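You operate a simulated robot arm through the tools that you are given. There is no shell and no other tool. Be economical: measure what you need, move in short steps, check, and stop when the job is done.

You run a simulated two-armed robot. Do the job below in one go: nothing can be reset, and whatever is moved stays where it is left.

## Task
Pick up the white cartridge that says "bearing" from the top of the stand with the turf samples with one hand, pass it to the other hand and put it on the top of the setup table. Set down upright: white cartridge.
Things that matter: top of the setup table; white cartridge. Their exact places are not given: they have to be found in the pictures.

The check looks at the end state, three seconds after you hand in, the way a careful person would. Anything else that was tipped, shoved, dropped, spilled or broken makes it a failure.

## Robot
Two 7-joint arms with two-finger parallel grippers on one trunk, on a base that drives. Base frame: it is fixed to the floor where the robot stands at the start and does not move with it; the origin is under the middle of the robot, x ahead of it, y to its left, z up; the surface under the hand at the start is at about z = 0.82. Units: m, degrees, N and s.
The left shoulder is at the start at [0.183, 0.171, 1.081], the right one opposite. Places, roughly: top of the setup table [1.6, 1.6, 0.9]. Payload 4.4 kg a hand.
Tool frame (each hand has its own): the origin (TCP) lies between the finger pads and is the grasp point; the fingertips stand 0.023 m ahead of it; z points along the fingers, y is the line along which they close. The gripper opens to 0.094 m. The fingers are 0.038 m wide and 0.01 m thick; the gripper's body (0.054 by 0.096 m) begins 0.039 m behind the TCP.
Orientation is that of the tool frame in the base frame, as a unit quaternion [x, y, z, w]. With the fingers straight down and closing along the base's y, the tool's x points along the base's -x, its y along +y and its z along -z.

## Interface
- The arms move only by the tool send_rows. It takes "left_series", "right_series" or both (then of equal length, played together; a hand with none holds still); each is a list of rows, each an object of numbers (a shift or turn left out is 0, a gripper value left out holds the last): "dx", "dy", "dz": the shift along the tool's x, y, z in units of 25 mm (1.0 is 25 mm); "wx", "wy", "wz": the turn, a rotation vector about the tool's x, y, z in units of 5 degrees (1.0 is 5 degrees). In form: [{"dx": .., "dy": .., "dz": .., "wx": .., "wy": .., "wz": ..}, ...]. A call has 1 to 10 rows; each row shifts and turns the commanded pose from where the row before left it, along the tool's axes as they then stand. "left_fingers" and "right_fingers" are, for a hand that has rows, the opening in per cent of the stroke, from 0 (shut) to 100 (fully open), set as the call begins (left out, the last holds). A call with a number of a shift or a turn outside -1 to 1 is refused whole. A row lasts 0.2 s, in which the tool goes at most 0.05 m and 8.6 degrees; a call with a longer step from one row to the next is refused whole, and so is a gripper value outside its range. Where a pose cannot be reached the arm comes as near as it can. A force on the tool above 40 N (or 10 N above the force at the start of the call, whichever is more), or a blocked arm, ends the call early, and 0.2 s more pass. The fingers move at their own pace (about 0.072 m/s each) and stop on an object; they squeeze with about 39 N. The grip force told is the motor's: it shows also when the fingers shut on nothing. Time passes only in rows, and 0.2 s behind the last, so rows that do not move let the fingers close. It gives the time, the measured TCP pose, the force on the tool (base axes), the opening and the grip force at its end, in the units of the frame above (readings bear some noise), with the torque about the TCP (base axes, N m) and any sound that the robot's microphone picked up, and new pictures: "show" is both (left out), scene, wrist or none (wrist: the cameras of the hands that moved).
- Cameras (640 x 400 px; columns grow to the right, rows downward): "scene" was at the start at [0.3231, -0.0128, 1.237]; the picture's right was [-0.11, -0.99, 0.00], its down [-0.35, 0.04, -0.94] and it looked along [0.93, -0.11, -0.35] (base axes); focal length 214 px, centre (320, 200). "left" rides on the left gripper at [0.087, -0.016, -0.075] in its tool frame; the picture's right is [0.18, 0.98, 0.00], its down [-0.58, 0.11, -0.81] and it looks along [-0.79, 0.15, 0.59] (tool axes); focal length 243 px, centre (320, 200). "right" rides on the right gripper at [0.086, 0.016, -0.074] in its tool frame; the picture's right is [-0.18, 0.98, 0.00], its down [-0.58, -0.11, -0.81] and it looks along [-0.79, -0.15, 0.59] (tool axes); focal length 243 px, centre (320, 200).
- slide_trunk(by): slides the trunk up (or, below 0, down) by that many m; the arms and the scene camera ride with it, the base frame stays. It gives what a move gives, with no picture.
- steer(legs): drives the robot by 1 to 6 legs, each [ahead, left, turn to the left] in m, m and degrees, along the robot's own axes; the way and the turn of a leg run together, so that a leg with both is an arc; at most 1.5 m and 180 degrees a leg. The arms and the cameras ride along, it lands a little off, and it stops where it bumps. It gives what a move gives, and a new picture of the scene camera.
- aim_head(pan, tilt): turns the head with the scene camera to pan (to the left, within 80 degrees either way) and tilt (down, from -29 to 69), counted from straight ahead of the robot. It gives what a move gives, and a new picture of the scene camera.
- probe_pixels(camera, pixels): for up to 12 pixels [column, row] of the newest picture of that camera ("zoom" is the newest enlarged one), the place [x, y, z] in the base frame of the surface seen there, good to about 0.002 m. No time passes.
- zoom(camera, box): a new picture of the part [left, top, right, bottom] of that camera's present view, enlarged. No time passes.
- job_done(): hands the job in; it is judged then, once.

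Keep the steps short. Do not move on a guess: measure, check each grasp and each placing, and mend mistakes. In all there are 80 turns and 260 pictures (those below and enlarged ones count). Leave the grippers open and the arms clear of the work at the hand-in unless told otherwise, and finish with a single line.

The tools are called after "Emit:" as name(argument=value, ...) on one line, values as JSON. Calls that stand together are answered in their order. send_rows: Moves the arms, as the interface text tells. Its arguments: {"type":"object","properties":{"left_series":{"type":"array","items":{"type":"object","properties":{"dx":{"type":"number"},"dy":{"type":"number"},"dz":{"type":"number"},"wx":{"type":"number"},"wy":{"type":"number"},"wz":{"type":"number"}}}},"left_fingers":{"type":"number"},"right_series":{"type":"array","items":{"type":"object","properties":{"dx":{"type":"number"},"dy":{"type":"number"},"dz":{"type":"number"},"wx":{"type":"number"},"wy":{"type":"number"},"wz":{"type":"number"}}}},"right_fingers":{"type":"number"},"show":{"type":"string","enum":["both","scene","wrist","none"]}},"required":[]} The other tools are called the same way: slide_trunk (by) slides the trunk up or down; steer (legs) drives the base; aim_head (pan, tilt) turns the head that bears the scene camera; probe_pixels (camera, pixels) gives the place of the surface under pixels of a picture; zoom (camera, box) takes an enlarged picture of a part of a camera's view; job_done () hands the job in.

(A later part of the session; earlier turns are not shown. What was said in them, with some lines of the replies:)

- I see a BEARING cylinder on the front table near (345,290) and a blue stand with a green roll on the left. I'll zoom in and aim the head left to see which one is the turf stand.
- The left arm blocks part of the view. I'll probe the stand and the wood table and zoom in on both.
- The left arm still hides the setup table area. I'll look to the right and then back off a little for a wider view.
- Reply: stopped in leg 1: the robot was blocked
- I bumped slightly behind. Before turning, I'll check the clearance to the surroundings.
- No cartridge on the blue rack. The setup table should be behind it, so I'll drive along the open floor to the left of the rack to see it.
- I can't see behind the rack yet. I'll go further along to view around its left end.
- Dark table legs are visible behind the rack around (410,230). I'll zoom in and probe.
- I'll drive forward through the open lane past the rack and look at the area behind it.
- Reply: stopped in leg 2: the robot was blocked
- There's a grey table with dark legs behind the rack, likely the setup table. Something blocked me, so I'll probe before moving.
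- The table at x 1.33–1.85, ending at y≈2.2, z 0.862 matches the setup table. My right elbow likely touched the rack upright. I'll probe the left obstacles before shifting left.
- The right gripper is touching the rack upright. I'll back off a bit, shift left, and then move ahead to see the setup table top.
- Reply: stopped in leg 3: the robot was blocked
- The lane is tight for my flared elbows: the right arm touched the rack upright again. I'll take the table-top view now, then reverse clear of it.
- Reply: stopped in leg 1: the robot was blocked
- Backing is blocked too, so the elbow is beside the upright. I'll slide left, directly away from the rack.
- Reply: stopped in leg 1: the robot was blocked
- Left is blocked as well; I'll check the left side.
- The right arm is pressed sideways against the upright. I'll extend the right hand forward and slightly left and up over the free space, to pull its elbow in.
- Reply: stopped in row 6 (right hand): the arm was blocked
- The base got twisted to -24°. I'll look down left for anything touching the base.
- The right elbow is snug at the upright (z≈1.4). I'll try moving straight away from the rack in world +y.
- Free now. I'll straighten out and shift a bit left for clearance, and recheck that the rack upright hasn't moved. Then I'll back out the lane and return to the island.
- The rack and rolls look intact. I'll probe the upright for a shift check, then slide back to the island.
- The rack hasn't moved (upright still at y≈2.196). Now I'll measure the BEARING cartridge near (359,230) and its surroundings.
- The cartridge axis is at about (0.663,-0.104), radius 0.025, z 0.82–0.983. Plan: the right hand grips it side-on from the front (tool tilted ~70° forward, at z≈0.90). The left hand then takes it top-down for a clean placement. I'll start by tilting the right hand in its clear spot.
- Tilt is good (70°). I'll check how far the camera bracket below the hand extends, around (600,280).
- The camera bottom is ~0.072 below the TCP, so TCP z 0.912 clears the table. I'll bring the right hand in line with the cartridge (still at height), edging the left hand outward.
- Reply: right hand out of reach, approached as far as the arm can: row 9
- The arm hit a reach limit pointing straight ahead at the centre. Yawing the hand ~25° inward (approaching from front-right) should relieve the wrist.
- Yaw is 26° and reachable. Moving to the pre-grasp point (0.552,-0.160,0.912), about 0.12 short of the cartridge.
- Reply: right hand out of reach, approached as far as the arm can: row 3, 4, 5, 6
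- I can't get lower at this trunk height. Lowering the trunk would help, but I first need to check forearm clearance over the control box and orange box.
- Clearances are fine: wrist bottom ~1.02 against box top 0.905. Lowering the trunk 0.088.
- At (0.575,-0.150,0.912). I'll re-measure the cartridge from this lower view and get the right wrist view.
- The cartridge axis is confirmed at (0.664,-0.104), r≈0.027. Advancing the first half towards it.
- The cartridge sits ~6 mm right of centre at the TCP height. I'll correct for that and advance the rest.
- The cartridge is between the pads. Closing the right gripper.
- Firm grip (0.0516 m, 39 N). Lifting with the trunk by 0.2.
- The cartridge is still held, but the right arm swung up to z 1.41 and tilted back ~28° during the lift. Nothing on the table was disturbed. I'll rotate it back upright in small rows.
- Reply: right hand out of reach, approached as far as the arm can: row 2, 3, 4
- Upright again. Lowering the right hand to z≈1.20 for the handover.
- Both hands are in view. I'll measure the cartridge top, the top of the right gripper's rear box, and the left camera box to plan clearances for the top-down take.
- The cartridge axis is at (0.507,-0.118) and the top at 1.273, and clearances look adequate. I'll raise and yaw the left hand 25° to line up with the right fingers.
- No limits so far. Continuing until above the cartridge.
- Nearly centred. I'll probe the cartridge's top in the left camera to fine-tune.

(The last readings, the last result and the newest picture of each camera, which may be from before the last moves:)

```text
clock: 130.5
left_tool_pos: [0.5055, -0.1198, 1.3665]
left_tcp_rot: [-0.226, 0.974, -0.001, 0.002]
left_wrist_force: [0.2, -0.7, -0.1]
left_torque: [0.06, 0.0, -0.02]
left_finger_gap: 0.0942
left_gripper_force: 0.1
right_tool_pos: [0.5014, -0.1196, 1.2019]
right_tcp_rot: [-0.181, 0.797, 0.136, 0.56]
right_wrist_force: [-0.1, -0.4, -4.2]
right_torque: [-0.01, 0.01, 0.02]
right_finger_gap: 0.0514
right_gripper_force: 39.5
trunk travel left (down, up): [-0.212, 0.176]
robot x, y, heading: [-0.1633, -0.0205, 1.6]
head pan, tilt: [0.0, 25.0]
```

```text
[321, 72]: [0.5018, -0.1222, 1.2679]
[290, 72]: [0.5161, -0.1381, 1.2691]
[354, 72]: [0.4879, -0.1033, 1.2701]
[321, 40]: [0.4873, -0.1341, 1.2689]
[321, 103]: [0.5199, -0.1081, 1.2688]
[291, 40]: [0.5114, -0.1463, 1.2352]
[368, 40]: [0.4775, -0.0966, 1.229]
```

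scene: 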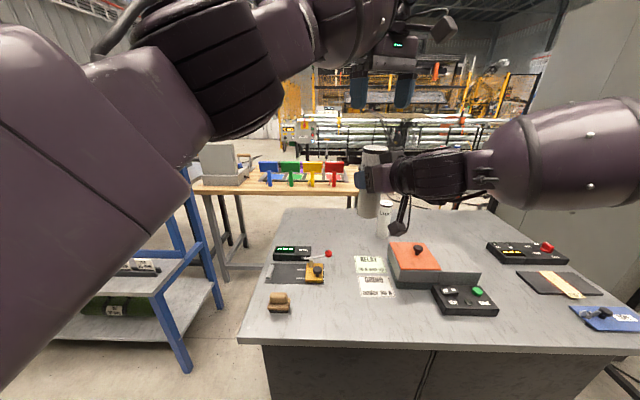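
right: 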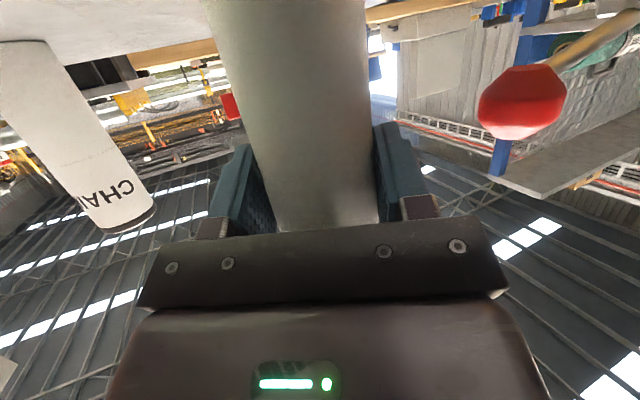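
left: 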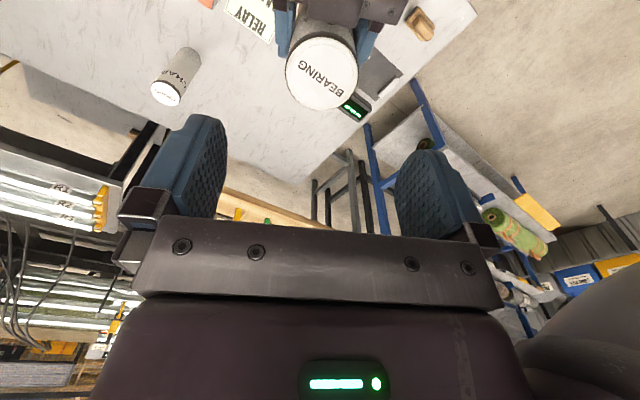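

Centre is (0.503,-0.121), top 1.269. Descending most of the way and checking.

Emit:
send_rows(left_series=[{"dx": 0.11, "dz": 0.8}, {"dz": 0.8}, {"dz": 0.8}, {"dz": 0.8}, {"dz": 0.4}], show="both")

```text
clock: 131.7
left_tool_pos: [0.5041, -0.1199, 1.2763]
left_tcp_rot: [-0.226, 0.974, -0.002, 0.002]
left_wrist_force: [0.2, -0.2, 0.3]
left_torque: [-0.01, 0.0, 0.04]
left_finger_gap: 0.094
left_gripper_force: 0.0
right_tool_pos: [0.5019, -0.1181, 1.2019]
right_tcp_rot: [-0.182, 0.797, 0.136, 0.56]
right_wrist_force: [-0.6, 0.5, -3.9]
right_torque: [0.01, 0.02, -0.02]
right_finger_gap: 0.0512
right_gripper_force: 39.1
trunk travel left (down, up): [-0.212, 0.176]
robot x, y, heading: [-0.167, -0.0191, 1.8]
head pan, tilt: [0.0, 25.0]
```

scene: 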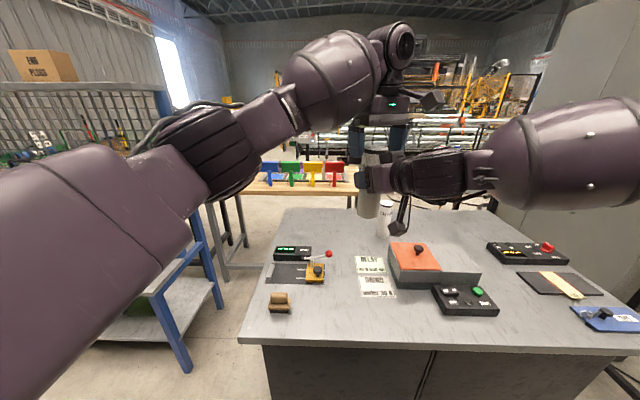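
left: 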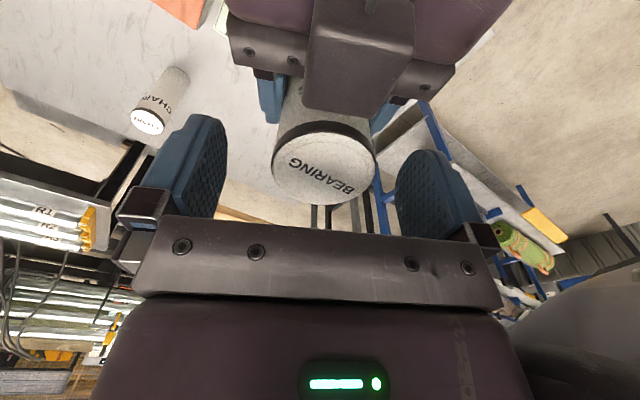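

Well aligned. Final 13 mm of descent, then closing the left gripper.

Emit:
send_rows(left_series=[{"dz": 0.54}], show="none")

Emit:
send_rows(left_series=[{}, {}, {}, {}, {}], left_fingers=0, show="both")

```text
clock: 132.1
left_tool_pos: [0.504, -0.1208, 1.2623]
left_tcp_rot: [-0.228, 0.974, -0.001, 0.0]
left_wrist_force: [0.0, -0.4, -0.4]
left_torque: [0.0, -0.01, -0.01]
left_finger_gap: 0.0942
left_gripper_force: 0.1
right_tool_pos: [0.5037, -0.1172, 1.2007]
right_tcp_rot: [-0.182, 0.798, 0.136, 0.559]
right_wrist_force: [0.0, -0.2, -4.0]
right_torque: [-0.03, 0.01, 0.0]
right_finger_gap: 0.0514
right_gripper_force: 39.3
trunk travel left (down, up): [-0.212, 0.176]
robot x, y, heading: [-0.1628, -0.019, 1.7]
head pan, tilt: [0.0, 25.0]
```

```text
clock: 133.3
left_tool_pos: [0.5041, -0.1197, 1.2624]
left_tcp_rot: [-0.227, 0.974, -0.001, 0.001]
left_wrist_force: [-12.3, 15.1, 0.4]
left_torque: [0.76, 0.58, 0.26]
left_finger_gap: 0.0514
left_gripper_force: 38.7
right_tool_pos: [0.5039, -0.1198, 1.2019]
right_tcp_rot: [-0.178, 0.798, 0.133, 0.561]
right_wrist_force: [12.9, -14.2, -2.3]
right_torque: [0.16, 0.23, -0.3]
right_finger_gap: 0.0514
right_gripper_force: 38.9
trunk travel left (down, up): [-0.212, 0.176]
robot x, y, heading: [-0.1658, -0.0183, 1.7]
head pan, tilt: [0.0, 25.0]
```

scene: 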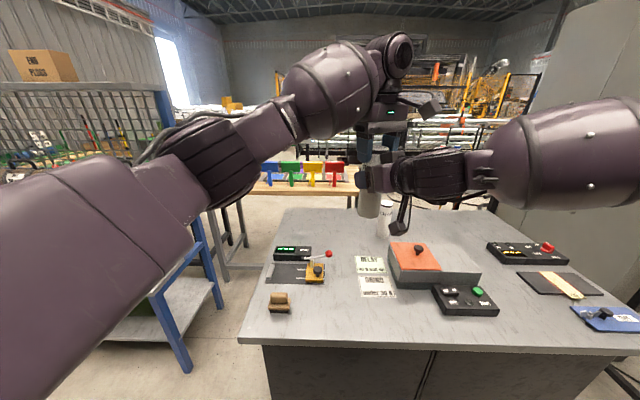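
left: 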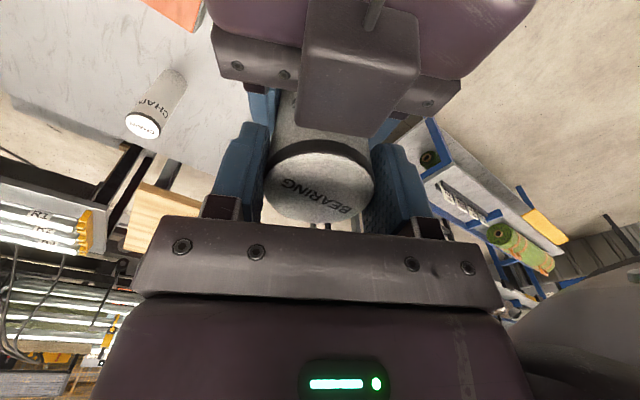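

Left grip is firm (0.0514, 38.7 N). Opening the right gripper and then backing it away.

Emit:
send_rows(right_series=[{}, {}, {}], right_fingers=90, show="none")

Emit:
send_rows(right_series=[{"dz": -0.85, "dx": 0.31}, {"dz": -0.85, "dx": 0.31}, {"dz": -0.85, "dx": 0.31}, {"dz": -0.85, "dx": 0.31}, {"dz": -0.85, "dx": 0.31}], show="both")

```text
clock: 134.1
left_tool_pos: [0.5027, -0.1206, 1.2622]
left_tcp_rot: [-0.228, 0.974, -0.002, 0.001]
left_wrist_force: [-0.2, 0.0, 0.1]
left_torque: [-0.04, 0.02, -0.01]
left_finger_gap: 0.0514
left_gripper_force: 38.6
right_tool_pos: [0.502, -0.1168, 1.2015]
right_tcp_rot: [-0.181, 0.797, 0.136, 0.56]
right_wrist_force: [0.0, 0.4, -0.9]
right_torque: [0.0, -0.01, -0.03]
right_finger_gap: 0.0844
right_gripper_force: 0.0
trunk travel left (down, up): [-0.212, 0.176]
robot x, y, heading: [-0.1674, -0.0254, 1.7]
head pan, tilt: [0.0, 25.0]
```

```text
clock: 135.3
left_tool_pos: [0.5029, -0.1214, 1.2636]
left_tcp_rot: [-0.228, 0.974, -0.002, 0.001]
left_wrist_force: [-0.5, 0.0, 0.0]
left_torque: [-0.01, 0.03, -0.02]
left_finger_gap: 0.0515
left_gripper_force: 39.3
right_tool_pos: [0.3983, -0.1677, 1.2005]
right_tcp_rot: [-0.182, 0.797, 0.136, 0.56]
right_wrist_force: [0.5, -0.9, 0.3]
right_torque: [0.0, -0.03, -0.01]
right_finger_gap: 0.0847
right_gripper_force: 0.1
trunk travel left (down, up): [-0.212, 0.176]
robot x, y, heading: [-0.1658, -0.0173, 1.8]
head pan, tilt: [0.0, 25.0]
```

scene: 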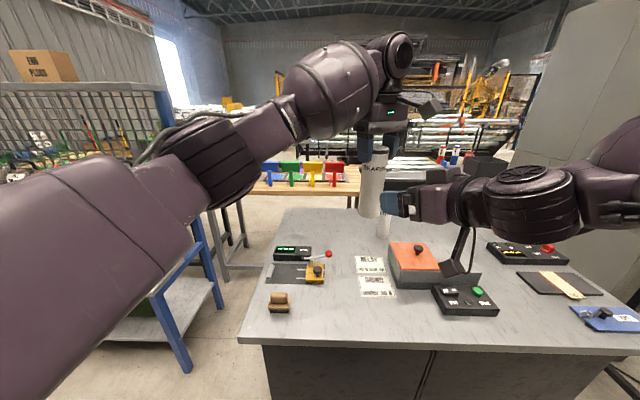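
right: 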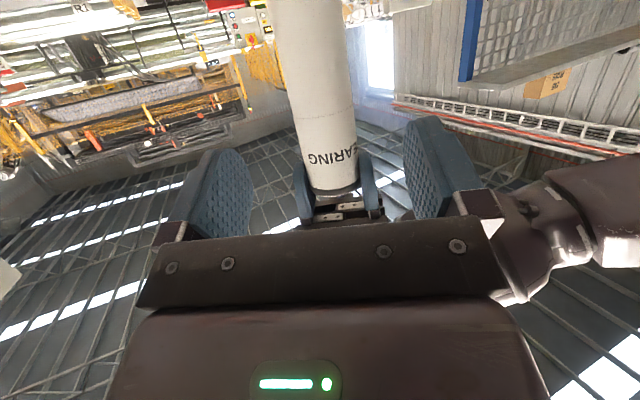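

Handover done. I'll move the right hand aside, then rotate it back to pointing down.

Emit:
send_rows(right_series=[{"dx": 0.06, "dy": -0.9, "dz": -0.2}, {"dx": 0.06, "dy": -0.9, "dz": -0.2}, {"dx": 0.06, "dy": -0.9, "dz": -0.2}, {"dx": 0.06, "dy": -0.9, "dz": -0.2}, {"dx": 0.06, "dy": -0.9, "dz": -0.2}, {"dx": 0.06, "dy": -0.9, "dz": -0.2}, {"dx": 0.06, "dy": -0.9, "dz": -0.2}, {"wx": 0.783, "wz": 0.285}, {"wx": 0.783, "wz": 0.285}, {"wx": 0.783, "wz": 0.285}], show="none")

Emit:
send_rows(right_series=[{"wx": 0.783, "wz": 0.285}, {"wx": 0.783, "wz": 0.285}, {"wx": 0.783, "wz": 0.285}, {"wy": 1}, {"wy": 1}, {"wy": 1}, {"wy": 1}, {"wy": 1}, {"wy": 1}, {"wy": 1}], show="none")

Emit:
send_rows(right_series=[{"wy": 1}, {"wy": 1}, {"wy": 1}, {"wy": 1}, {"wy": 1}, {"wy": 1}, {"wy": 1}], show="scene")

```text
clock: 137.5
left_tool_pos: [0.5031, -0.1191, 1.263]
left_tcp_rot: [-0.228, 0.974, -0.002, 0.0]
left_wrist_force: [0.1, 0.4, -0.1]
left_torque: [0.0, 0.0, 0.01]
left_finger_gap: 0.0514
left_gripper_force: 39.3
right_tool_pos: [0.4379, -0.3227, 1.201]
right_tcp_rot: [-0.094, 0.813, 0.074, 0.57]
right_wrist_force: [-0.5, 0.1, -0.1]
right_torque: [0.03, 0.0, 0.02]
right_finger_gap: 0.0846
right_gripper_force: 0.0
trunk travel left (down, up): [-0.212, 0.176]
robot x, y, heading: [-0.168, -0.0195, 1.7]
head pan, tilt: [0.0, 25.0]
```

```text
clock: 139.7
left_tool_pos: [0.5038, -0.12, 1.2626]
left_tcp_rot: [-0.227, 0.974, -0.002, 0.0]
left_wrist_force: [0.4, -0.4, -0.7]
left_torque: [0.0, 0.01, -0.03]
left_finger_gap: 0.0512
left_gripper_force: 39.5
right_tool_pos: [0.4378, -0.3232, 1.2002]
right_tcp_rot: [-0.007, 0.954, 0.01, 0.299]
right_wrist_force: [0.4, -0.1, 0.6]
right_torque: [0.01, -0.03, -0.02]
right_finger_gap: 0.0848
right_gripper_force: 0.1
trunk travel left (down, up): [-0.212, 0.176]
robot x, y, heading: [-0.1666, -0.0193, 1.8]
head pan, tilt: [0.0, 25.0]
```

```text
clock: 141.3
left_tool_pos: [0.5043, -0.1197, 1.2624]
left_tcp_rot: [-0.227, 0.974, -0.002, 0.0]
left_wrist_force: [0.0, -0.1, 0.6]
left_torque: [0.0, 0.0, 0.02]
left_finger_gap: 0.0513
left_gripper_force: 39.0
right_tool_pos: [0.4371, -0.323, 1.2]
right_tcp_rot: [-0.011, 1.0, 0.007, -0.002]
right_wrist_force: [0.2, 0.4, -0.4]
right_torque: [-0.01, 0.0, 0.0]
right_finger_gap: 0.0846
right_gripper_force: 0.2
trunk travel left (down, up): [-0.212, 0.176]
robot x, y, heading: [-0.1658, -0.0202, 1.6]
head pan, tilt: [0.0, 25.0]
```

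scene: 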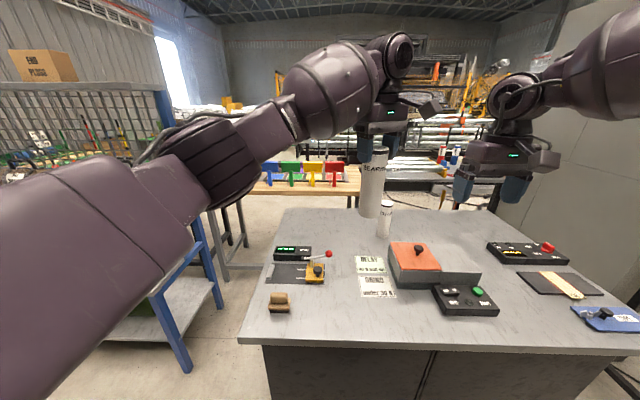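

Now retracting the left hand (with the cartridge) to a travel pose in front and extending the right hand forward to tuck its elbow in.

Emit:
send_rows(left_series=[{"dy": 0.92}, {"dy": 0.92}, {"dy": 0.92}, {"dy": 0.92}, {"dy": 0.92}, {"dy": 0.92}, {"dy": 0.92}, {"dy": 0.92}, {"dy": 0.92}, {"dy": 0.92}], right_series=[{}, {}, {}, {}, {"dx": -0.9, "dy": 0.2}, {"dx": -0.9, "dy": 0.2}, {"dx": -0.9, "dy": 0.2}, {"dx": -0.9, "dy": 0.2}, {"dx": -0.9, "dy": 0.2}, {"dx": -0.9, "dy": 0.2}], show="none")

Emit:
send_rows(left_series=[{"wz": 0.984}, {"wz": 0.984}, {"wz": 0.984}, {"wz": 0.984}, {"wz": 0.984}], show="none")

Emit:
aim_head(pan=-75, tilt=10)

```text
clock: 143.5
left_tool_pos: [0.4007, 0.0879, 1.2622]
left_tcp_rot: [-0.228, 0.974, -0.002, 0.001]
left_wrist_force: [-0.8, -0.6, -0.4]
left_torque: [-0.03, -0.02, 0.01]
left_finger_gap: 0.0512
left_gripper_force: 39.1
right_tool_pos: [0.5036, -0.3052, 1.2026]
right_tcp_rot: [-0.01, 1.0, 0.007, 0.001]
right_wrist_force: [-0.1, -0.3, 0.3]
right_torque: [-0.02, 0.01, 0.0]
right_finger_gap: 0.0846
right_gripper_force: 0.1
right hand out of reach, approached as far as the arm can: row 8, 9, 10
trunk travel left (down, up): [-0.212, 0.176]
robot x, y, heading: [-0.1673, -0.0171, 1.7]
head pan, tilt: [0.0, 25.0]
```

```text
clock: 144.7
left_tool_pos: [0.4032, 0.088, 1.2614]
left_tcp_rot: [-0.014, 1.0, -0.002, 0.001]
left_wrist_force: [0.7, 0.2, -0.1]
left_torque: [0.01, 0.02, 0.05]
left_finger_gap: 0.0512
left_gripper_force: 38.8
right_tool_pos: [0.5035, -0.3068, 1.2002]
right_tcp_rot: [-0.011, 1.0, 0.006, 0.001]
right_wrist_force: [0.5, 0.2, -0.3]
right_torque: [0.03, 0.01, 0.03]
right_finger_gap: 0.0846
right_gripper_force: 0.1
trunk travel left (down, up): [-0.212, 0.176]
robot x, y, heading: [-0.1646, -0.0213, 1.5]
head pan, tilt: [0.0, 25.0]
```

```text
clock: 146.2
left_tool_pos: [0.4016, 0.0862, 1.2611]
left_tcp_rot: [-0.015, 1.0, -0.002, 0.001]
left_wrist_force: [0.6, -0.4, 0.4]
left_torque: [0.01, 0.02, -0.01]
left_finger_gap: 0.0516
left_gripper_force: 39.5
right_tool_pos: [0.5022, -0.3068, 1.2007]
right_tcp_rot: [-0.011, 1.0, 0.008, 0.0]
right_wrist_force: [0.1, -1.0, 0.3]
right_torque: [0.02, -0.01, -0.02]
right_finger_gap: 0.0844
right_gripper_force: 0.0
trunk travel left (down, up): [-0.212, 0.176]
robot x, y, heading: [-0.1686, -0.0211, 1.6]
head pan, tilt: [-75.0, 10.0]
```

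scene: 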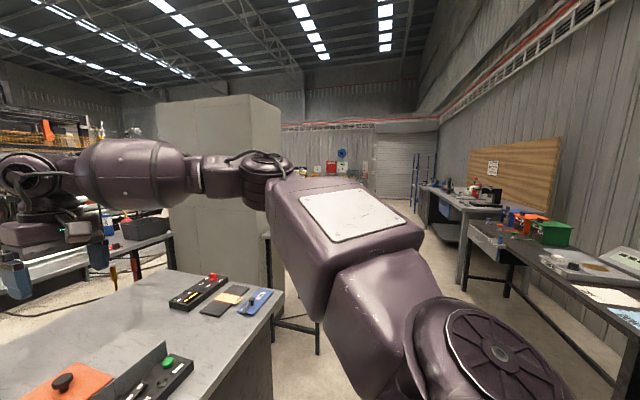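

I'll measure the right elbow's lateral extent for the lane.

Emit:
probe_pixels(camera="scene", pixels=[[268, 180], [255, 190], [285, 170], [300, 240], [340, 210], [275, 220], [315, 300], [220, 180], [415, 235]])

```text
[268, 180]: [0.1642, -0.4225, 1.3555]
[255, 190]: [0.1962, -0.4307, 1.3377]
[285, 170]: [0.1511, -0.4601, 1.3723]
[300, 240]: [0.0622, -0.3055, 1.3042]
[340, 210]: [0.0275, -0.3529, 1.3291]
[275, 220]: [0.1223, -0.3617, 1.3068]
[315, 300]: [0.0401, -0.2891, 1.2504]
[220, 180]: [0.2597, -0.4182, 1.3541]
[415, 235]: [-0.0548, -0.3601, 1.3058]
```

Lateral extent is ~0.56, so I'll run the lane at y≈2.95. First, slide left along the open floor.

Emit:
steer(legs=[[0, 1.47, -1.7], [0, 1.48, 0]])

```text
clock: 172.0
left_tool_pos: [0.408, 3.025, 1.2612]
left_tcp_rot: [0.001, 1.0, -0.002, 0.001]
left_wrist_force: [-0.3, 0.7, -0.2]
left_torque: [-0.01, 0.0, -0.01]
left_finger_gap: 0.0515
left_gripper_force: 39.0
right_tool_pos: [0.4955, 2.6277, 1.201]
right_tcp_rot: [0.006, 1.0, 0.007, 0.001]
right_wrist_force: [0.1, 0.5, 0.0]
right_torque: [-0.02, 0.01, 0.01]
right_finger_gap: 0.0847
right_gripper_force: 0.1
trunk travel left (down, up): [-0.212, 0.176]
robot x, y, heading: [-0.1631, 2.9365, 0.3]
head pan, tilt: [-75.0, 10.0]
```

scene: 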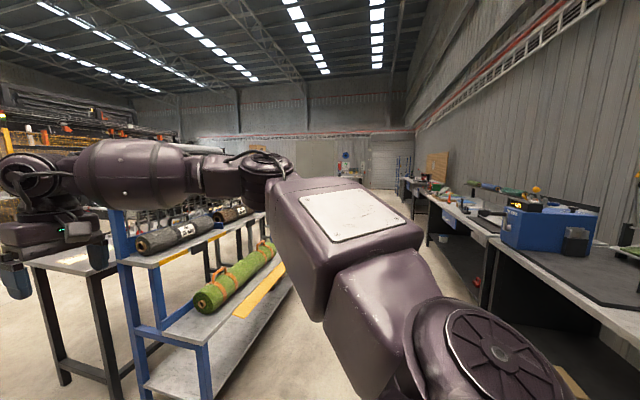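

At y 2.937, heading 0.3°. Driving forward in two legs through the lane.

Emit:
steer(legs=[[0.8, 0, 0], [0.85, 0, 0]])

Emit:
aim_head(pan=-60, tilt=35)

```text
clock: 180.4
left_tool_pos: [2.0492, 2.9995, 1.2617]
left_tcp_rot: [0.007, 1.0, -0.002, 0.002]
left_wrist_force: [-0.2, -0.1, 0.2]
left_torque: [0.03, 0.03, -0.02]
left_finger_gap: 0.0513
left_gripper_force: 39.1
right_tool_pos: [2.1319, 2.6008, 1.2013]
right_tcp_rot: [0.012, 1.0, 0.007, 0.001]
right_wrist_force: [0.4, 0.8, -0.4]
right_torque: [-0.05, 0.02, 0.0]
right_finger_gap: 0.0846
right_gripper_force: 0.1
trunk travel left (down, up): [-0.212, 0.176]
robot x, y, heading: [1.4736, 2.9159, -0.9]
head pan, tilt: [-75.0, 10.0]
```

scene: 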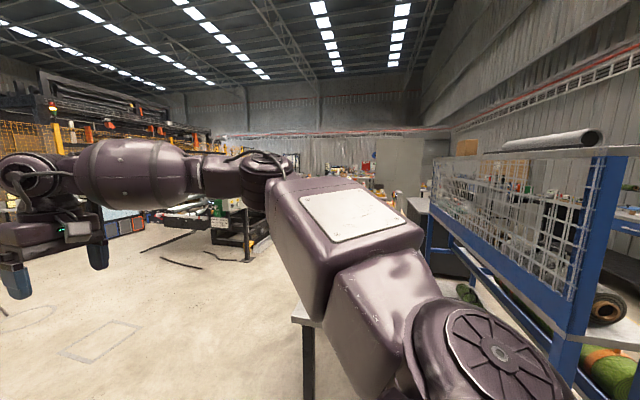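

```text
clock: 181.2
left_tool_pos: [2.0486, 2.9992, 1.2623]
left_tcp_rot: [0.008, 1.0, -0.002, 0.001]
left_wrist_force: [0.2, -0.3, 0.6]
left_torque: [-0.01, 0.04, 0.0]
left_finger_gap: 0.051
left_gripper_force: 39.0
right_tool_pos: [2.1312, 2.6024, 1.2015]
right_tcp_rot: [0.012, 1.0, 0.007, 0.001]
right_wrist_force: [-0.6, 0.8, -0.2]
right_torque: [0.0, -0.06, 0.01]
right_finger_gap: 0.0845
right_gripper_force: 0.1
trunk travel left (down, up): [-0.212, 0.176]
robot x, y, heading: [1.4727, 2.9181, -0.7]
head pan, tilt: [-60.0, 35.0]
```

scene: 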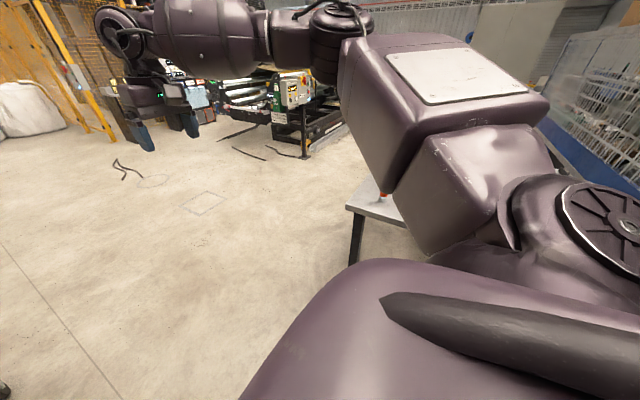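

Through the lane. I'll move a little further ahead, turn right to face the table end, and look.

Emit:
steer(legs=[[0.15, 0, 0], [0, 0, -89]])

Emit:
aim_head(pan=0, tilt=40)

```text
clock: 186.4
left_tool_pos: [1.7162, 2.3442, 1.262]
left_tcp_rot: [0.706, 0.708, -0.002, 0.001]
left_wrist_force: [0.4, 0.9, 0.2]
left_torque: [0.06, -0.01, 0.0]
left_finger_gap: 0.0511
left_gripper_force: 38.6
right_tool_pos: [1.3213, 2.2553, 1.2003]
right_tcp_rot: [0.71, 0.705, 0.004, 0.006]
right_wrist_force: [-0.2, 0.6, -0.7]
right_torque: [0.03, 0.03, 0.04]
right_finger_gap: 0.0846
right_gripper_force: 0.1
trunk travel left (down, up): [-0.212, 0.176]
robot x, y, heading: [1.6267, 2.9162, -90.1]
head pan, tilt: [-60.0, 35.0]
```

scene: 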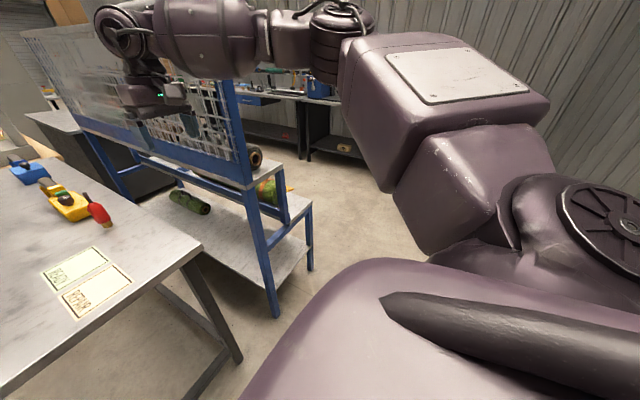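

```text
clock: 187.7
left_tool_pos: [1.718, 2.3453, 1.2612]
left_tcp_rot: [0.707, 0.708, -0.002, 0.001]
left_wrist_force: [0.0, -0.3, 0.1]
left_torque: [0.05, -0.04, 0.0]
left_finger_gap: 0.0513
left_gripper_force: 39.0
right_tool_pos: [1.321, 2.2565, 1.2002]
right_tcp_rot: [0.71, 0.704, 0.005, 0.006]
right_wrist_force: [-0.4, 0.2, -0.1]
right_torque: [0.02, 0.01, -0.01]
right_finger_gap: 0.0848
right_gripper_force: 0.1
trunk travel left (down, up): [-0.212, 0.176]
robot x, y, heading: [1.6263, 2.9145, -90.0]
head pan, tilt: [0.0, 40.0]
```

scene: 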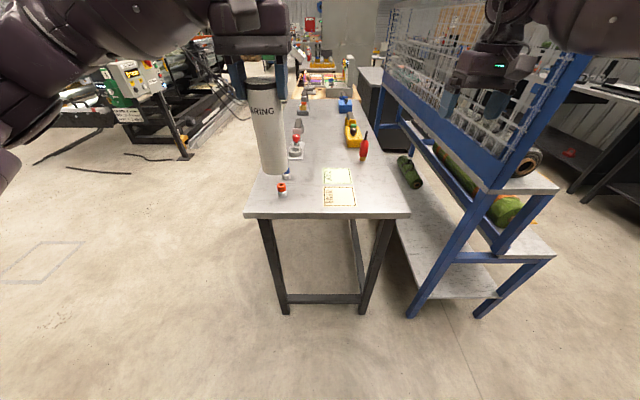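

Clear view of the table end. There's a free spot between the red knob (283,188) and the REPAIR plate (340,197). I'll probe it.

Emit:
probe_pixels(camera="scene", pixels=[[306, 195], [288, 190], [283, 185], [325, 190], [325, 207], [306, 180], [306, 212], [322, 172], [356, 205], [380, 200], [270, 172], [286, 170]])

Emit:
zoom(camera="scene", box=[220, 80, 420, 240])

```text
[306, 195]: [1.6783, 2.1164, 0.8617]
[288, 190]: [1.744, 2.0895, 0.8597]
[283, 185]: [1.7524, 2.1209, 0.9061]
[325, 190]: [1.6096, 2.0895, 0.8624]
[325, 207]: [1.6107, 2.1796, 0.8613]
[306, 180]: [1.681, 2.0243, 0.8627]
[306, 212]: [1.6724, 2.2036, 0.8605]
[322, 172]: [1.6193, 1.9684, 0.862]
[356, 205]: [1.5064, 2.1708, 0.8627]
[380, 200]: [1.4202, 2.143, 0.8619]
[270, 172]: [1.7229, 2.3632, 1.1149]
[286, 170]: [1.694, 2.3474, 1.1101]
```

```text
2.50 times, centred on (320, 160) of scene
```

zoom: 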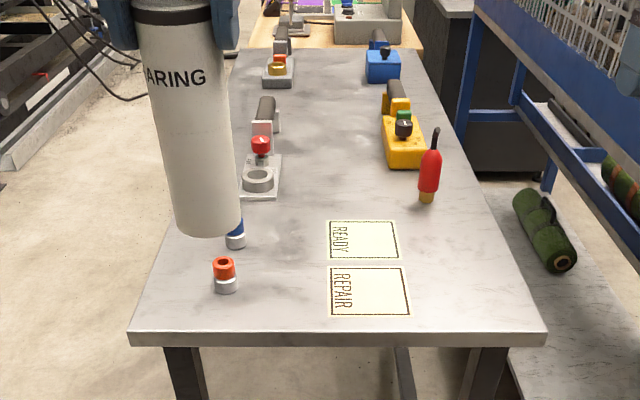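

Target is (1.665,2.075) on the table, z 0.862, so TCP z at release ≈1.018. I'll drive ahead 0.08, then move the hand over the spot.

Emit:
steer(legs=[[0.08, 0, 0]])

```text
clock: 188.8
left_tool_pos: [1.7178, 2.263, 1.263]
left_tcp_rot: [0.706, 0.708, -0.002, 0.0]
left_wrist_force: [0.5, 0.0, 0.3]
left_torque: [0.05, 0.0, 0.01]
left_finger_gap: 0.0513
left_gripper_force: 39.1
right_tool_pos: [1.3214, 2.173, 1.1998]
right_tcp_rot: [0.71, 0.704, 0.004, 0.005]
right_wrist_force: [-0.1, -0.1, -0.4]
right_torque: [0.01, 0.01, 0.02]
right_finger_gap: 0.0846
right_gripper_force: 0.1
trunk travel left (down, up): [-0.212, 0.176]
robot x, y, heading: [1.6261, 2.8421, -89.7]
head pan, tilt: [0.0, 40.0]
```

scene: 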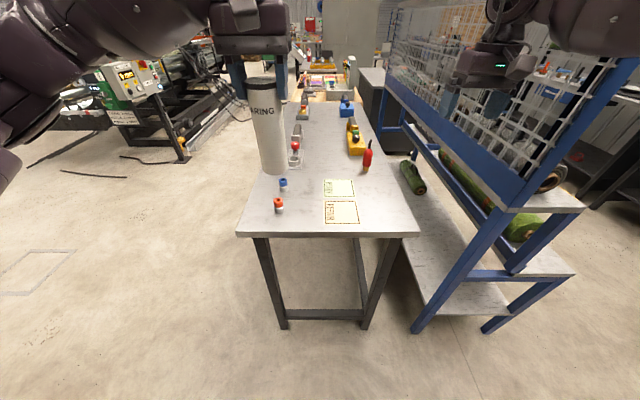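

Moving the left hand over the target spot at the current height.

Emit:
send_rows(left_series=[{"dx": -0.94, "dy": -0.264}, {"dx": -0.94, "dy": -0.264}, {"dx": -0.94, "dy": -0.264}, {"dx": -0.94, "dy": -0.264}, {"dx": -0.94, "dy": -0.264}, {"dx": -0.94, "dy": -0.264}, {"dx": -0.94, "dy": -0.264}, {"dx": -0.94, "dy": -0.264}], show="both")

```text
clock: 190.6
left_tool_pos: [1.6637, 2.0744, 1.2625]
left_tcp_rot: [0.707, 0.708, -0.002, -0.001]
left_wrist_force: [-0.5, -0.3, -1.2]
left_torque: [0.0, 0.01, 0.01]
left_finger_gap: 0.0511
left_gripper_force: 38.9
right_tool_pos: [1.3203, 2.1732, 1.2007]
right_tcp_rot: [0.71, 0.704, 0.004, 0.007]
right_wrist_force: [-0.3, -0.1, 0.8]
right_torque: [0.01, -0.02, 0.0]
right_finger_gap: 0.0845
right_gripper_force: 0.2
trunk travel left (down, up): [-0.212, 0.176]
robot x, y, heading: [1.6249, 2.8327, -89.9]
head pan, tilt: [0.0, 40.0]
```

scene: 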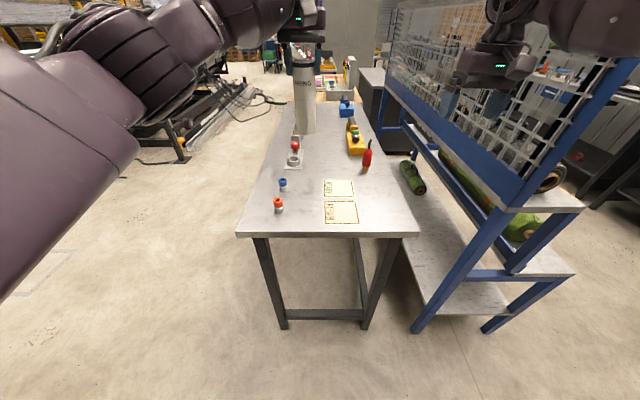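
left: 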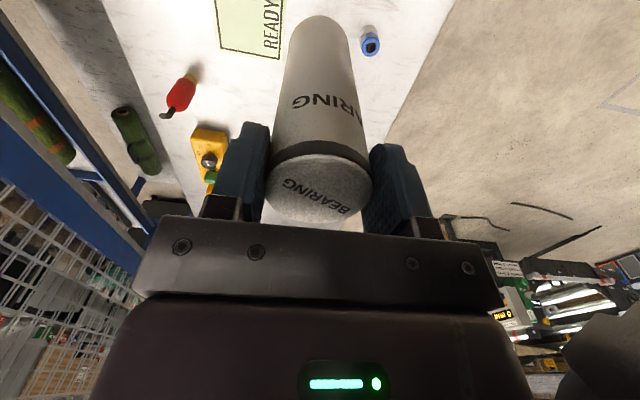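

Over the spot. Descending to ~4 cm above the table.

Emit:
send_rows(left_series=[{"dz": 0.9}, {"dz": 0.9}, {"dz": 0.9}, {"dz": 0.9}, {"dz": 0.9}, {"dz": 0.9}, {"dz": 0.9}, {"dz": 0.9}, {"dz": 0.9}], show="scene")

```text
clock: 192.6
left_tool_pos: [1.6638, 2.075, 1.0588]
left_tcp_rot: [0.707, 0.707, -0.002, -0.001]
left_wrist_force: [0.6, -0.1, -0.3]
left_torque: [0.04, 0.0, 0.0]
left_finger_gap: 0.0513
left_gripper_force: 39.2
right_tool_pos: [1.3215, 2.1733, 1.2011]
right_tcp_rot: [0.71, 0.704, 0.005, 0.005]
right_wrist_force: [1.4, -0.9, -0.2]
right_torque: [0.02, 0.01, -0.01]
right_finger_gap: 0.0844
right_gripper_force: 0.0
trunk travel left (down, up): [-0.212, 0.176]
robot x, y, heading: [1.6276, 2.8339, -89.9]
head pan, tilt: [0.0, 40.0]
```

scene: 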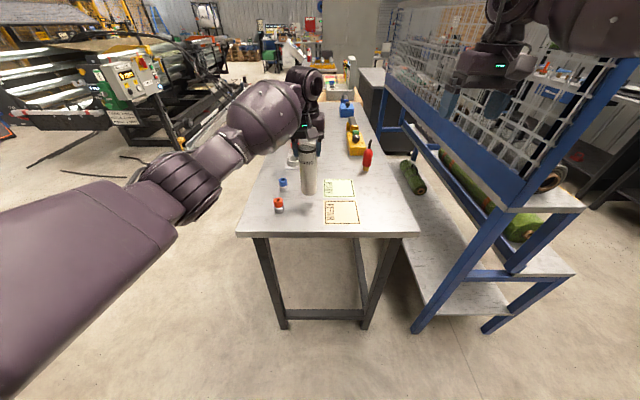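

Emit:
zoom(camera="scene", box=[250, 100, 390, 230])

Emit:
probe_pixels(camera="scene", pixels=[[308, 192], [308, 170], [302, 185], [315, 185]])

```text
3.08 times, centred on (320, 165) of scene
```

zoom: 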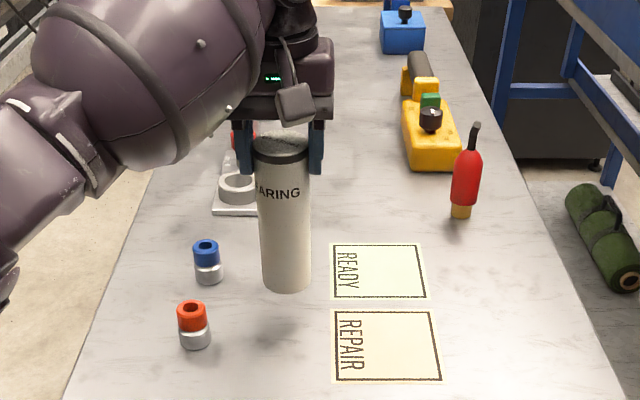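

```text
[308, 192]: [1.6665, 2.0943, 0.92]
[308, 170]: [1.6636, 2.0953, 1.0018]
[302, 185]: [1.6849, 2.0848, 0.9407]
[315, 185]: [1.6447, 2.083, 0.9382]
```

The spot below is clear and the cartridge is vertical. Final slow descent.

Emit:
send_rows(left_series=[{"dz": 0.4}, {"dz": 0.4}, {"dz": 0.3}, {"dz": 0.2}, {"dz": 0.12}], show="none")

Emit:
send_rows(left_series=[{"dz": 0.08}, {"dz": 0.06}], show="both")

```text
clock: 193.8
left_tool_pos: [1.6641, 2.0743, 1.0249]
left_tcp_rot: [0.706, 0.708, -0.002, 0.0]
left_wrist_force: [-0.4, 1.2, 0.4]
left_torque: [-0.01, 0.02, 0.01]
left_finger_gap: 0.051
left_gripper_force: 39.2
right_tool_pos: [1.3208, 2.1739, 1.2012]
right_tcp_rot: [0.71, 0.705, 0.004, 0.005]
right_wrist_force: [-0.3, -0.5, -0.7]
right_torque: [0.02, 0.01, -0.01]
right_finger_gap: 0.0847
right_gripper_force: 0.1
trunk travel left (down, up): [-0.212, 0.176]
robot x, y, heading: [1.6283, 2.8368, -89.7]
head pan, tilt: [0.0, 40.0]
```

```text
clock: 194.4
left_tool_pos: [1.6646, 2.0746, 1.0199]
left_tcp_rot: [0.706, 0.709, -0.001, 0.0]
left_wrist_force: [-0.9, 0.0, -0.5]
left_torque: [0.03, 0.01, 0.04]
left_finger_gap: 0.0514
left_gripper_force: 39.4
right_tool_pos: [1.3217, 2.1726, 1.2006]
right_tcp_rot: [0.71, 0.705, 0.004, 0.006]
right_wrist_force: [-0.8, 0.7, -0.3]
right_torque: [0.0, 0.04, 0.03]
right_finger_gap: 0.0844
right_gripper_force: 0.1
trunk travel left (down, up): [-0.212, 0.176]
robot x, y, heading: [1.6251, 2.8361, -89.7]
head pan, tilt: [0.0, 40.0]
```

scene: 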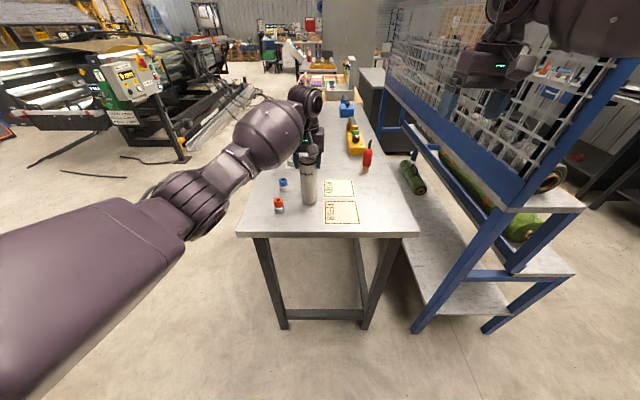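
left: 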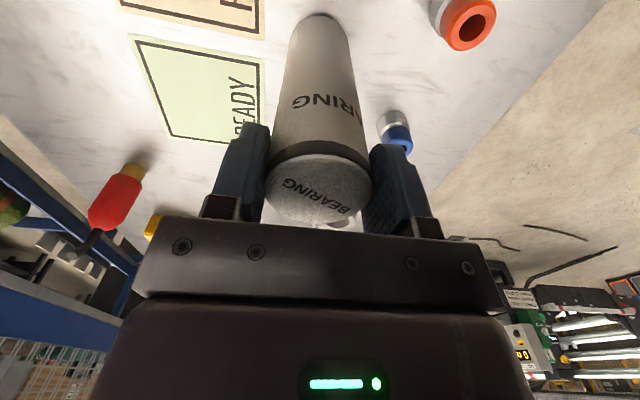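

No contact yet. Small 1–1.5 mm steps until the force shows contact.

Emit:
send_rows(left_series=[{"dz": 0.05}, {"dz": 0.05}], show="none")

Emit:
zoom(camera="scene", box=[270, 130, 370, 220])

```text
clock: 195.0
left_tool_pos: [1.6632, 2.076, 1.0177]
left_tcp_rot: [0.706, 0.708, -0.002, 0.001]
left_wrist_force: [-0.3, 0.5, 0.2]
left_torque: [0.02, -0.01, 0.0]
left_finger_gap: 0.0512
left_gripper_force: 39.3
right_tool_pos: [1.321, 2.1745, 1.2004]
right_tcp_rot: [0.71, 0.705, 0.004, 0.006]
right_wrist_force: [0.0, 0.0, -0.4]
right_torque: [0.03, 0.03, -0.02]
right_finger_gap: 0.0847
right_gripper_force: 0.1
trunk travel left (down, up): [-0.212, 0.176]
robot x, y, heading: [1.6252, 2.8387, -89.7]
head pan, tilt: [0.0, 40.0]
```

```text
4.44 times, centred on (320, 175) of scene
```

zoom: 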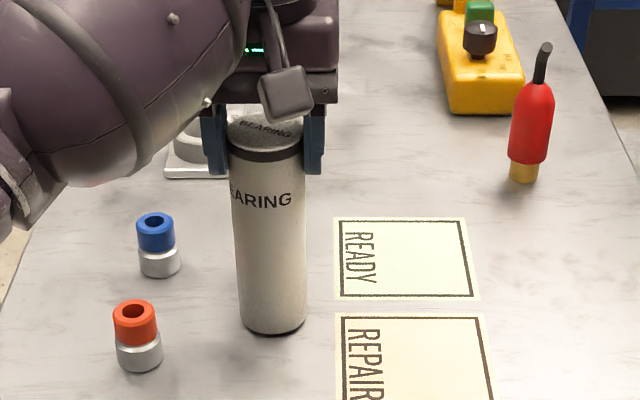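

Emit:
send_rows(left_series=[{"dz": 0.04}, {"dz": 0.04}], show="none")

Emit:
send_rows(left_series=[{"dz": 0.04}, {"dz": 0.04}], show="none")

```text
clock: 195.6
left_tool_pos: [1.6635, 2.0738, 1.0156]
left_tcp_rot: [0.706, 0.708, -0.002, 0.0]
left_wrist_force: [0.1, 0.0, 0.4]
left_torque: [0.0, -0.01, 0.01]
left_finger_gap: 0.0512
left_gripper_force: 39.2
right_tool_pos: [1.3209, 2.1728, 1.2002]
right_tcp_rot: [0.71, 0.704, 0.005, 0.006]
right_wrist_force: [-0.4, -0.2, -1.0]
right_torque: [0.01, 0.0, 0.01]
right_finger_gap: 0.0845
right_gripper_force: 0.0
trunk travel left (down, up): [-0.212, 0.176]
robot x, y, heading: [1.6274, 2.8346, -89.8]
head pan, tilt: [0.0, 40.0]
```

```text
clock: 196.2
left_tool_pos: [1.6642, 2.0751, 1.0159]
left_tcp_rot: [0.706, 0.708, -0.003, 0.0]
left_wrist_force: [1.3, -1.3, 3.3]
left_torque: [0.0, -0.21, 0.0]
left_finger_gap: 0.0513
left_gripper_force: 39.3
right_tool_pos: [1.322, 2.1743, 1.2014]
right_tcp_rot: [0.709, 0.705, 0.004, 0.006]
right_wrist_force: [0.0, -0.5, -0.2]
right_torque: [0.04, -0.01, 0.0]
right_finger_gap: 0.0846
right_gripper_force: 0.0
trunk travel left (down, up): [-0.212, 0.176]
robot x, y, heading: [1.6288, 2.8344, -89.9]
head pan, tilt: [0.0, 40.0]
```

Contact shows (+3.3 N, z stopped at 1.016). Releasing slowly, then checking before withdrawing.

Emit:
send_rows(left_series=[{}, {}, {}, {}], left_fingers=90, show="both")

```text
clock: 197.2
left_tool_pos: [1.6647, 2.0753, 1.0144]
left_tcp_rot: [0.707, 0.707, -0.002, -0.001]
left_wrist_force: [0.2, -0.1, -0.2]
left_torque: [-0.02, -0.01, -0.01]
left_finger_gap: 0.0845
left_gripper_force: 0.0
right_tool_pos: [1.322, 2.1746, 1.2007]
right_tcp_rot: [0.71, 0.704, 0.004, 0.005]
right_wrist_force: [0.2, 0.1, -0.5]
right_torque: [0.02, 0.0, 0.0]
right_finger_gap: 0.0846
right_gripper_force: 0.0
trunk travel left (down, up): [-0.212, 0.176]
robot x, y, heading: [1.6259, 2.8362, -89.4]
head pan, tilt: [0.0, 40.0]
```

scene: 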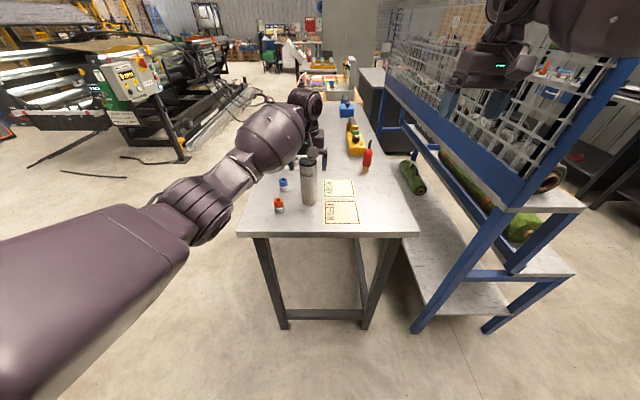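
left: 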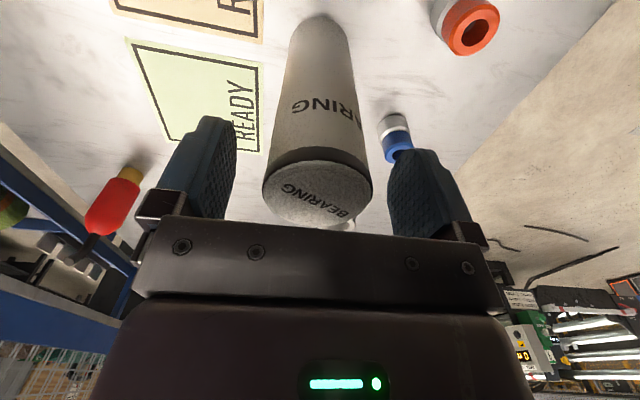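

Standing free and upright. Lifting the left hand straight up clear of it.

Emit:
send_rows(left_series=[{"dz": -0.5}, {"dz": -0.8}, {"dz": -0.9}, {"dz": -0.9}, {"dz": -0.9}, {"dz": -0.9}, {"dz": -0.9}, {"dz": -0.9}, {"dz": -0.9}], show="none")

Emit:
send_rows(left_series=[{"dx": 0.9, "dy": 0.3}, {"dx": 0.9, "dy": 0.3}, {"dx": 0.9, "dy": 0.3}, {"dx": 0.9, "dy": 0.3}, {"dx": 0.9, "dy": 0.3}, {"dx": 0.9, "dy": 0.3}, {"dx": 0.9, "dy": 0.3}], left_fingers=100, show="scene")

Emit:
zoom(camera="scene", box=[240, 100, 400, 240])

```text
clock: 199.2
left_tool_pos: [1.6642, 2.0746, 1.2061]
left_tcp_rot: [0.706, 0.708, -0.001, 0.001]
left_wrist_force: [-0.1, 0.4, -0.9]
left_torque: [-0.05, 0.01, 0.03]
left_finger_gap: 0.0847
left_gripper_force: 0.1
right_tool_pos: [1.3218, 2.1746, 1.2008]
right_tcp_rot: [0.709, 0.705, 0.005, 0.007]
right_wrist_force: [0.8, -0.2, 0.2]
right_torque: [0.01, 0.01, 0.01]
right_finger_gap: 0.0846
right_gripper_force: 0.2
trunk travel left (down, up): [-0.212, 0.176]
robot x, y, heading: [1.6236, 2.8343, -89.7]
head pan, tilt: [0.0, 40.0]
```

```text
clock: 200.8
left_tool_pos: [1.7192, 2.2358, 1.2024]
left_tcp_rot: [0.707, 0.708, -0.002, 0.001]
left_wrist_force: [0.5, -0.1, 0.5]
left_torque: [-0.04, -0.01, 0.01]
left_finger_gap: 0.094
left_gripper_force: 0.0
right_tool_pos: [1.3215, 2.1749, 1.2022]
right_tcp_rot: [0.709, 0.705, 0.004, 0.006]
right_wrist_force: [0.4, 0.4, 0.3]
right_torque: [-0.01, 0.01, 0.0]
right_finger_gap: 0.0844
right_gripper_force: 0.1
trunk travel left (down, up): [-0.212, 0.176]
robot x, y, heading: [1.6265, 2.832, -89.7]
head pan, tilt: [0.0, 40.0]
```

scene: 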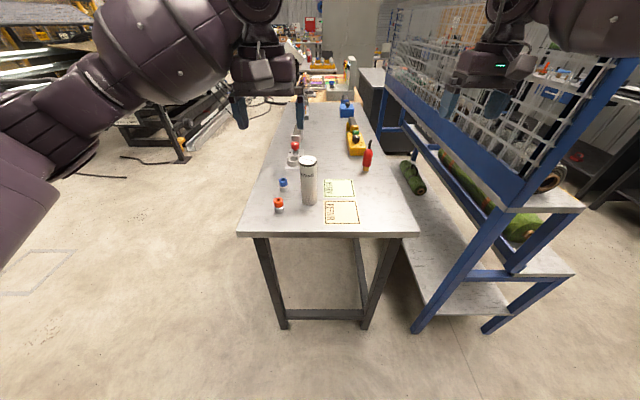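

```text
2.86 times, centred on (320, 170) of scene
```

zoom: 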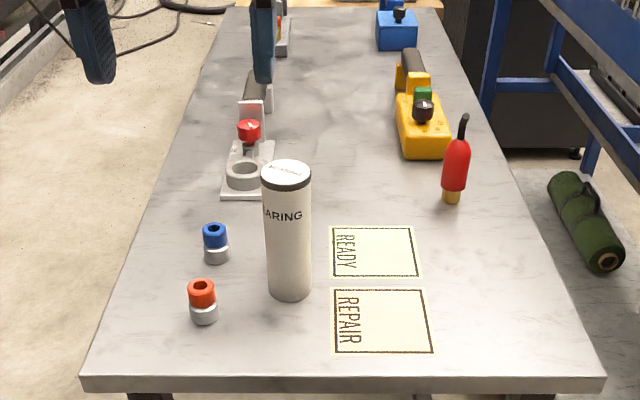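

The BEARING cartridge stands upright on the setup table, nothing on the table was disturbed, and both hands are open and clear. Handing in.

Emit:
job_done()

```text
The job is handed in.
```

The white "BEARING" cartridge was picked up with the right hand, passed to the left, and set upright on the setup table, though the right arm bumped the turf-roll rack's upright on the way (its position measured unchanged afterwards).
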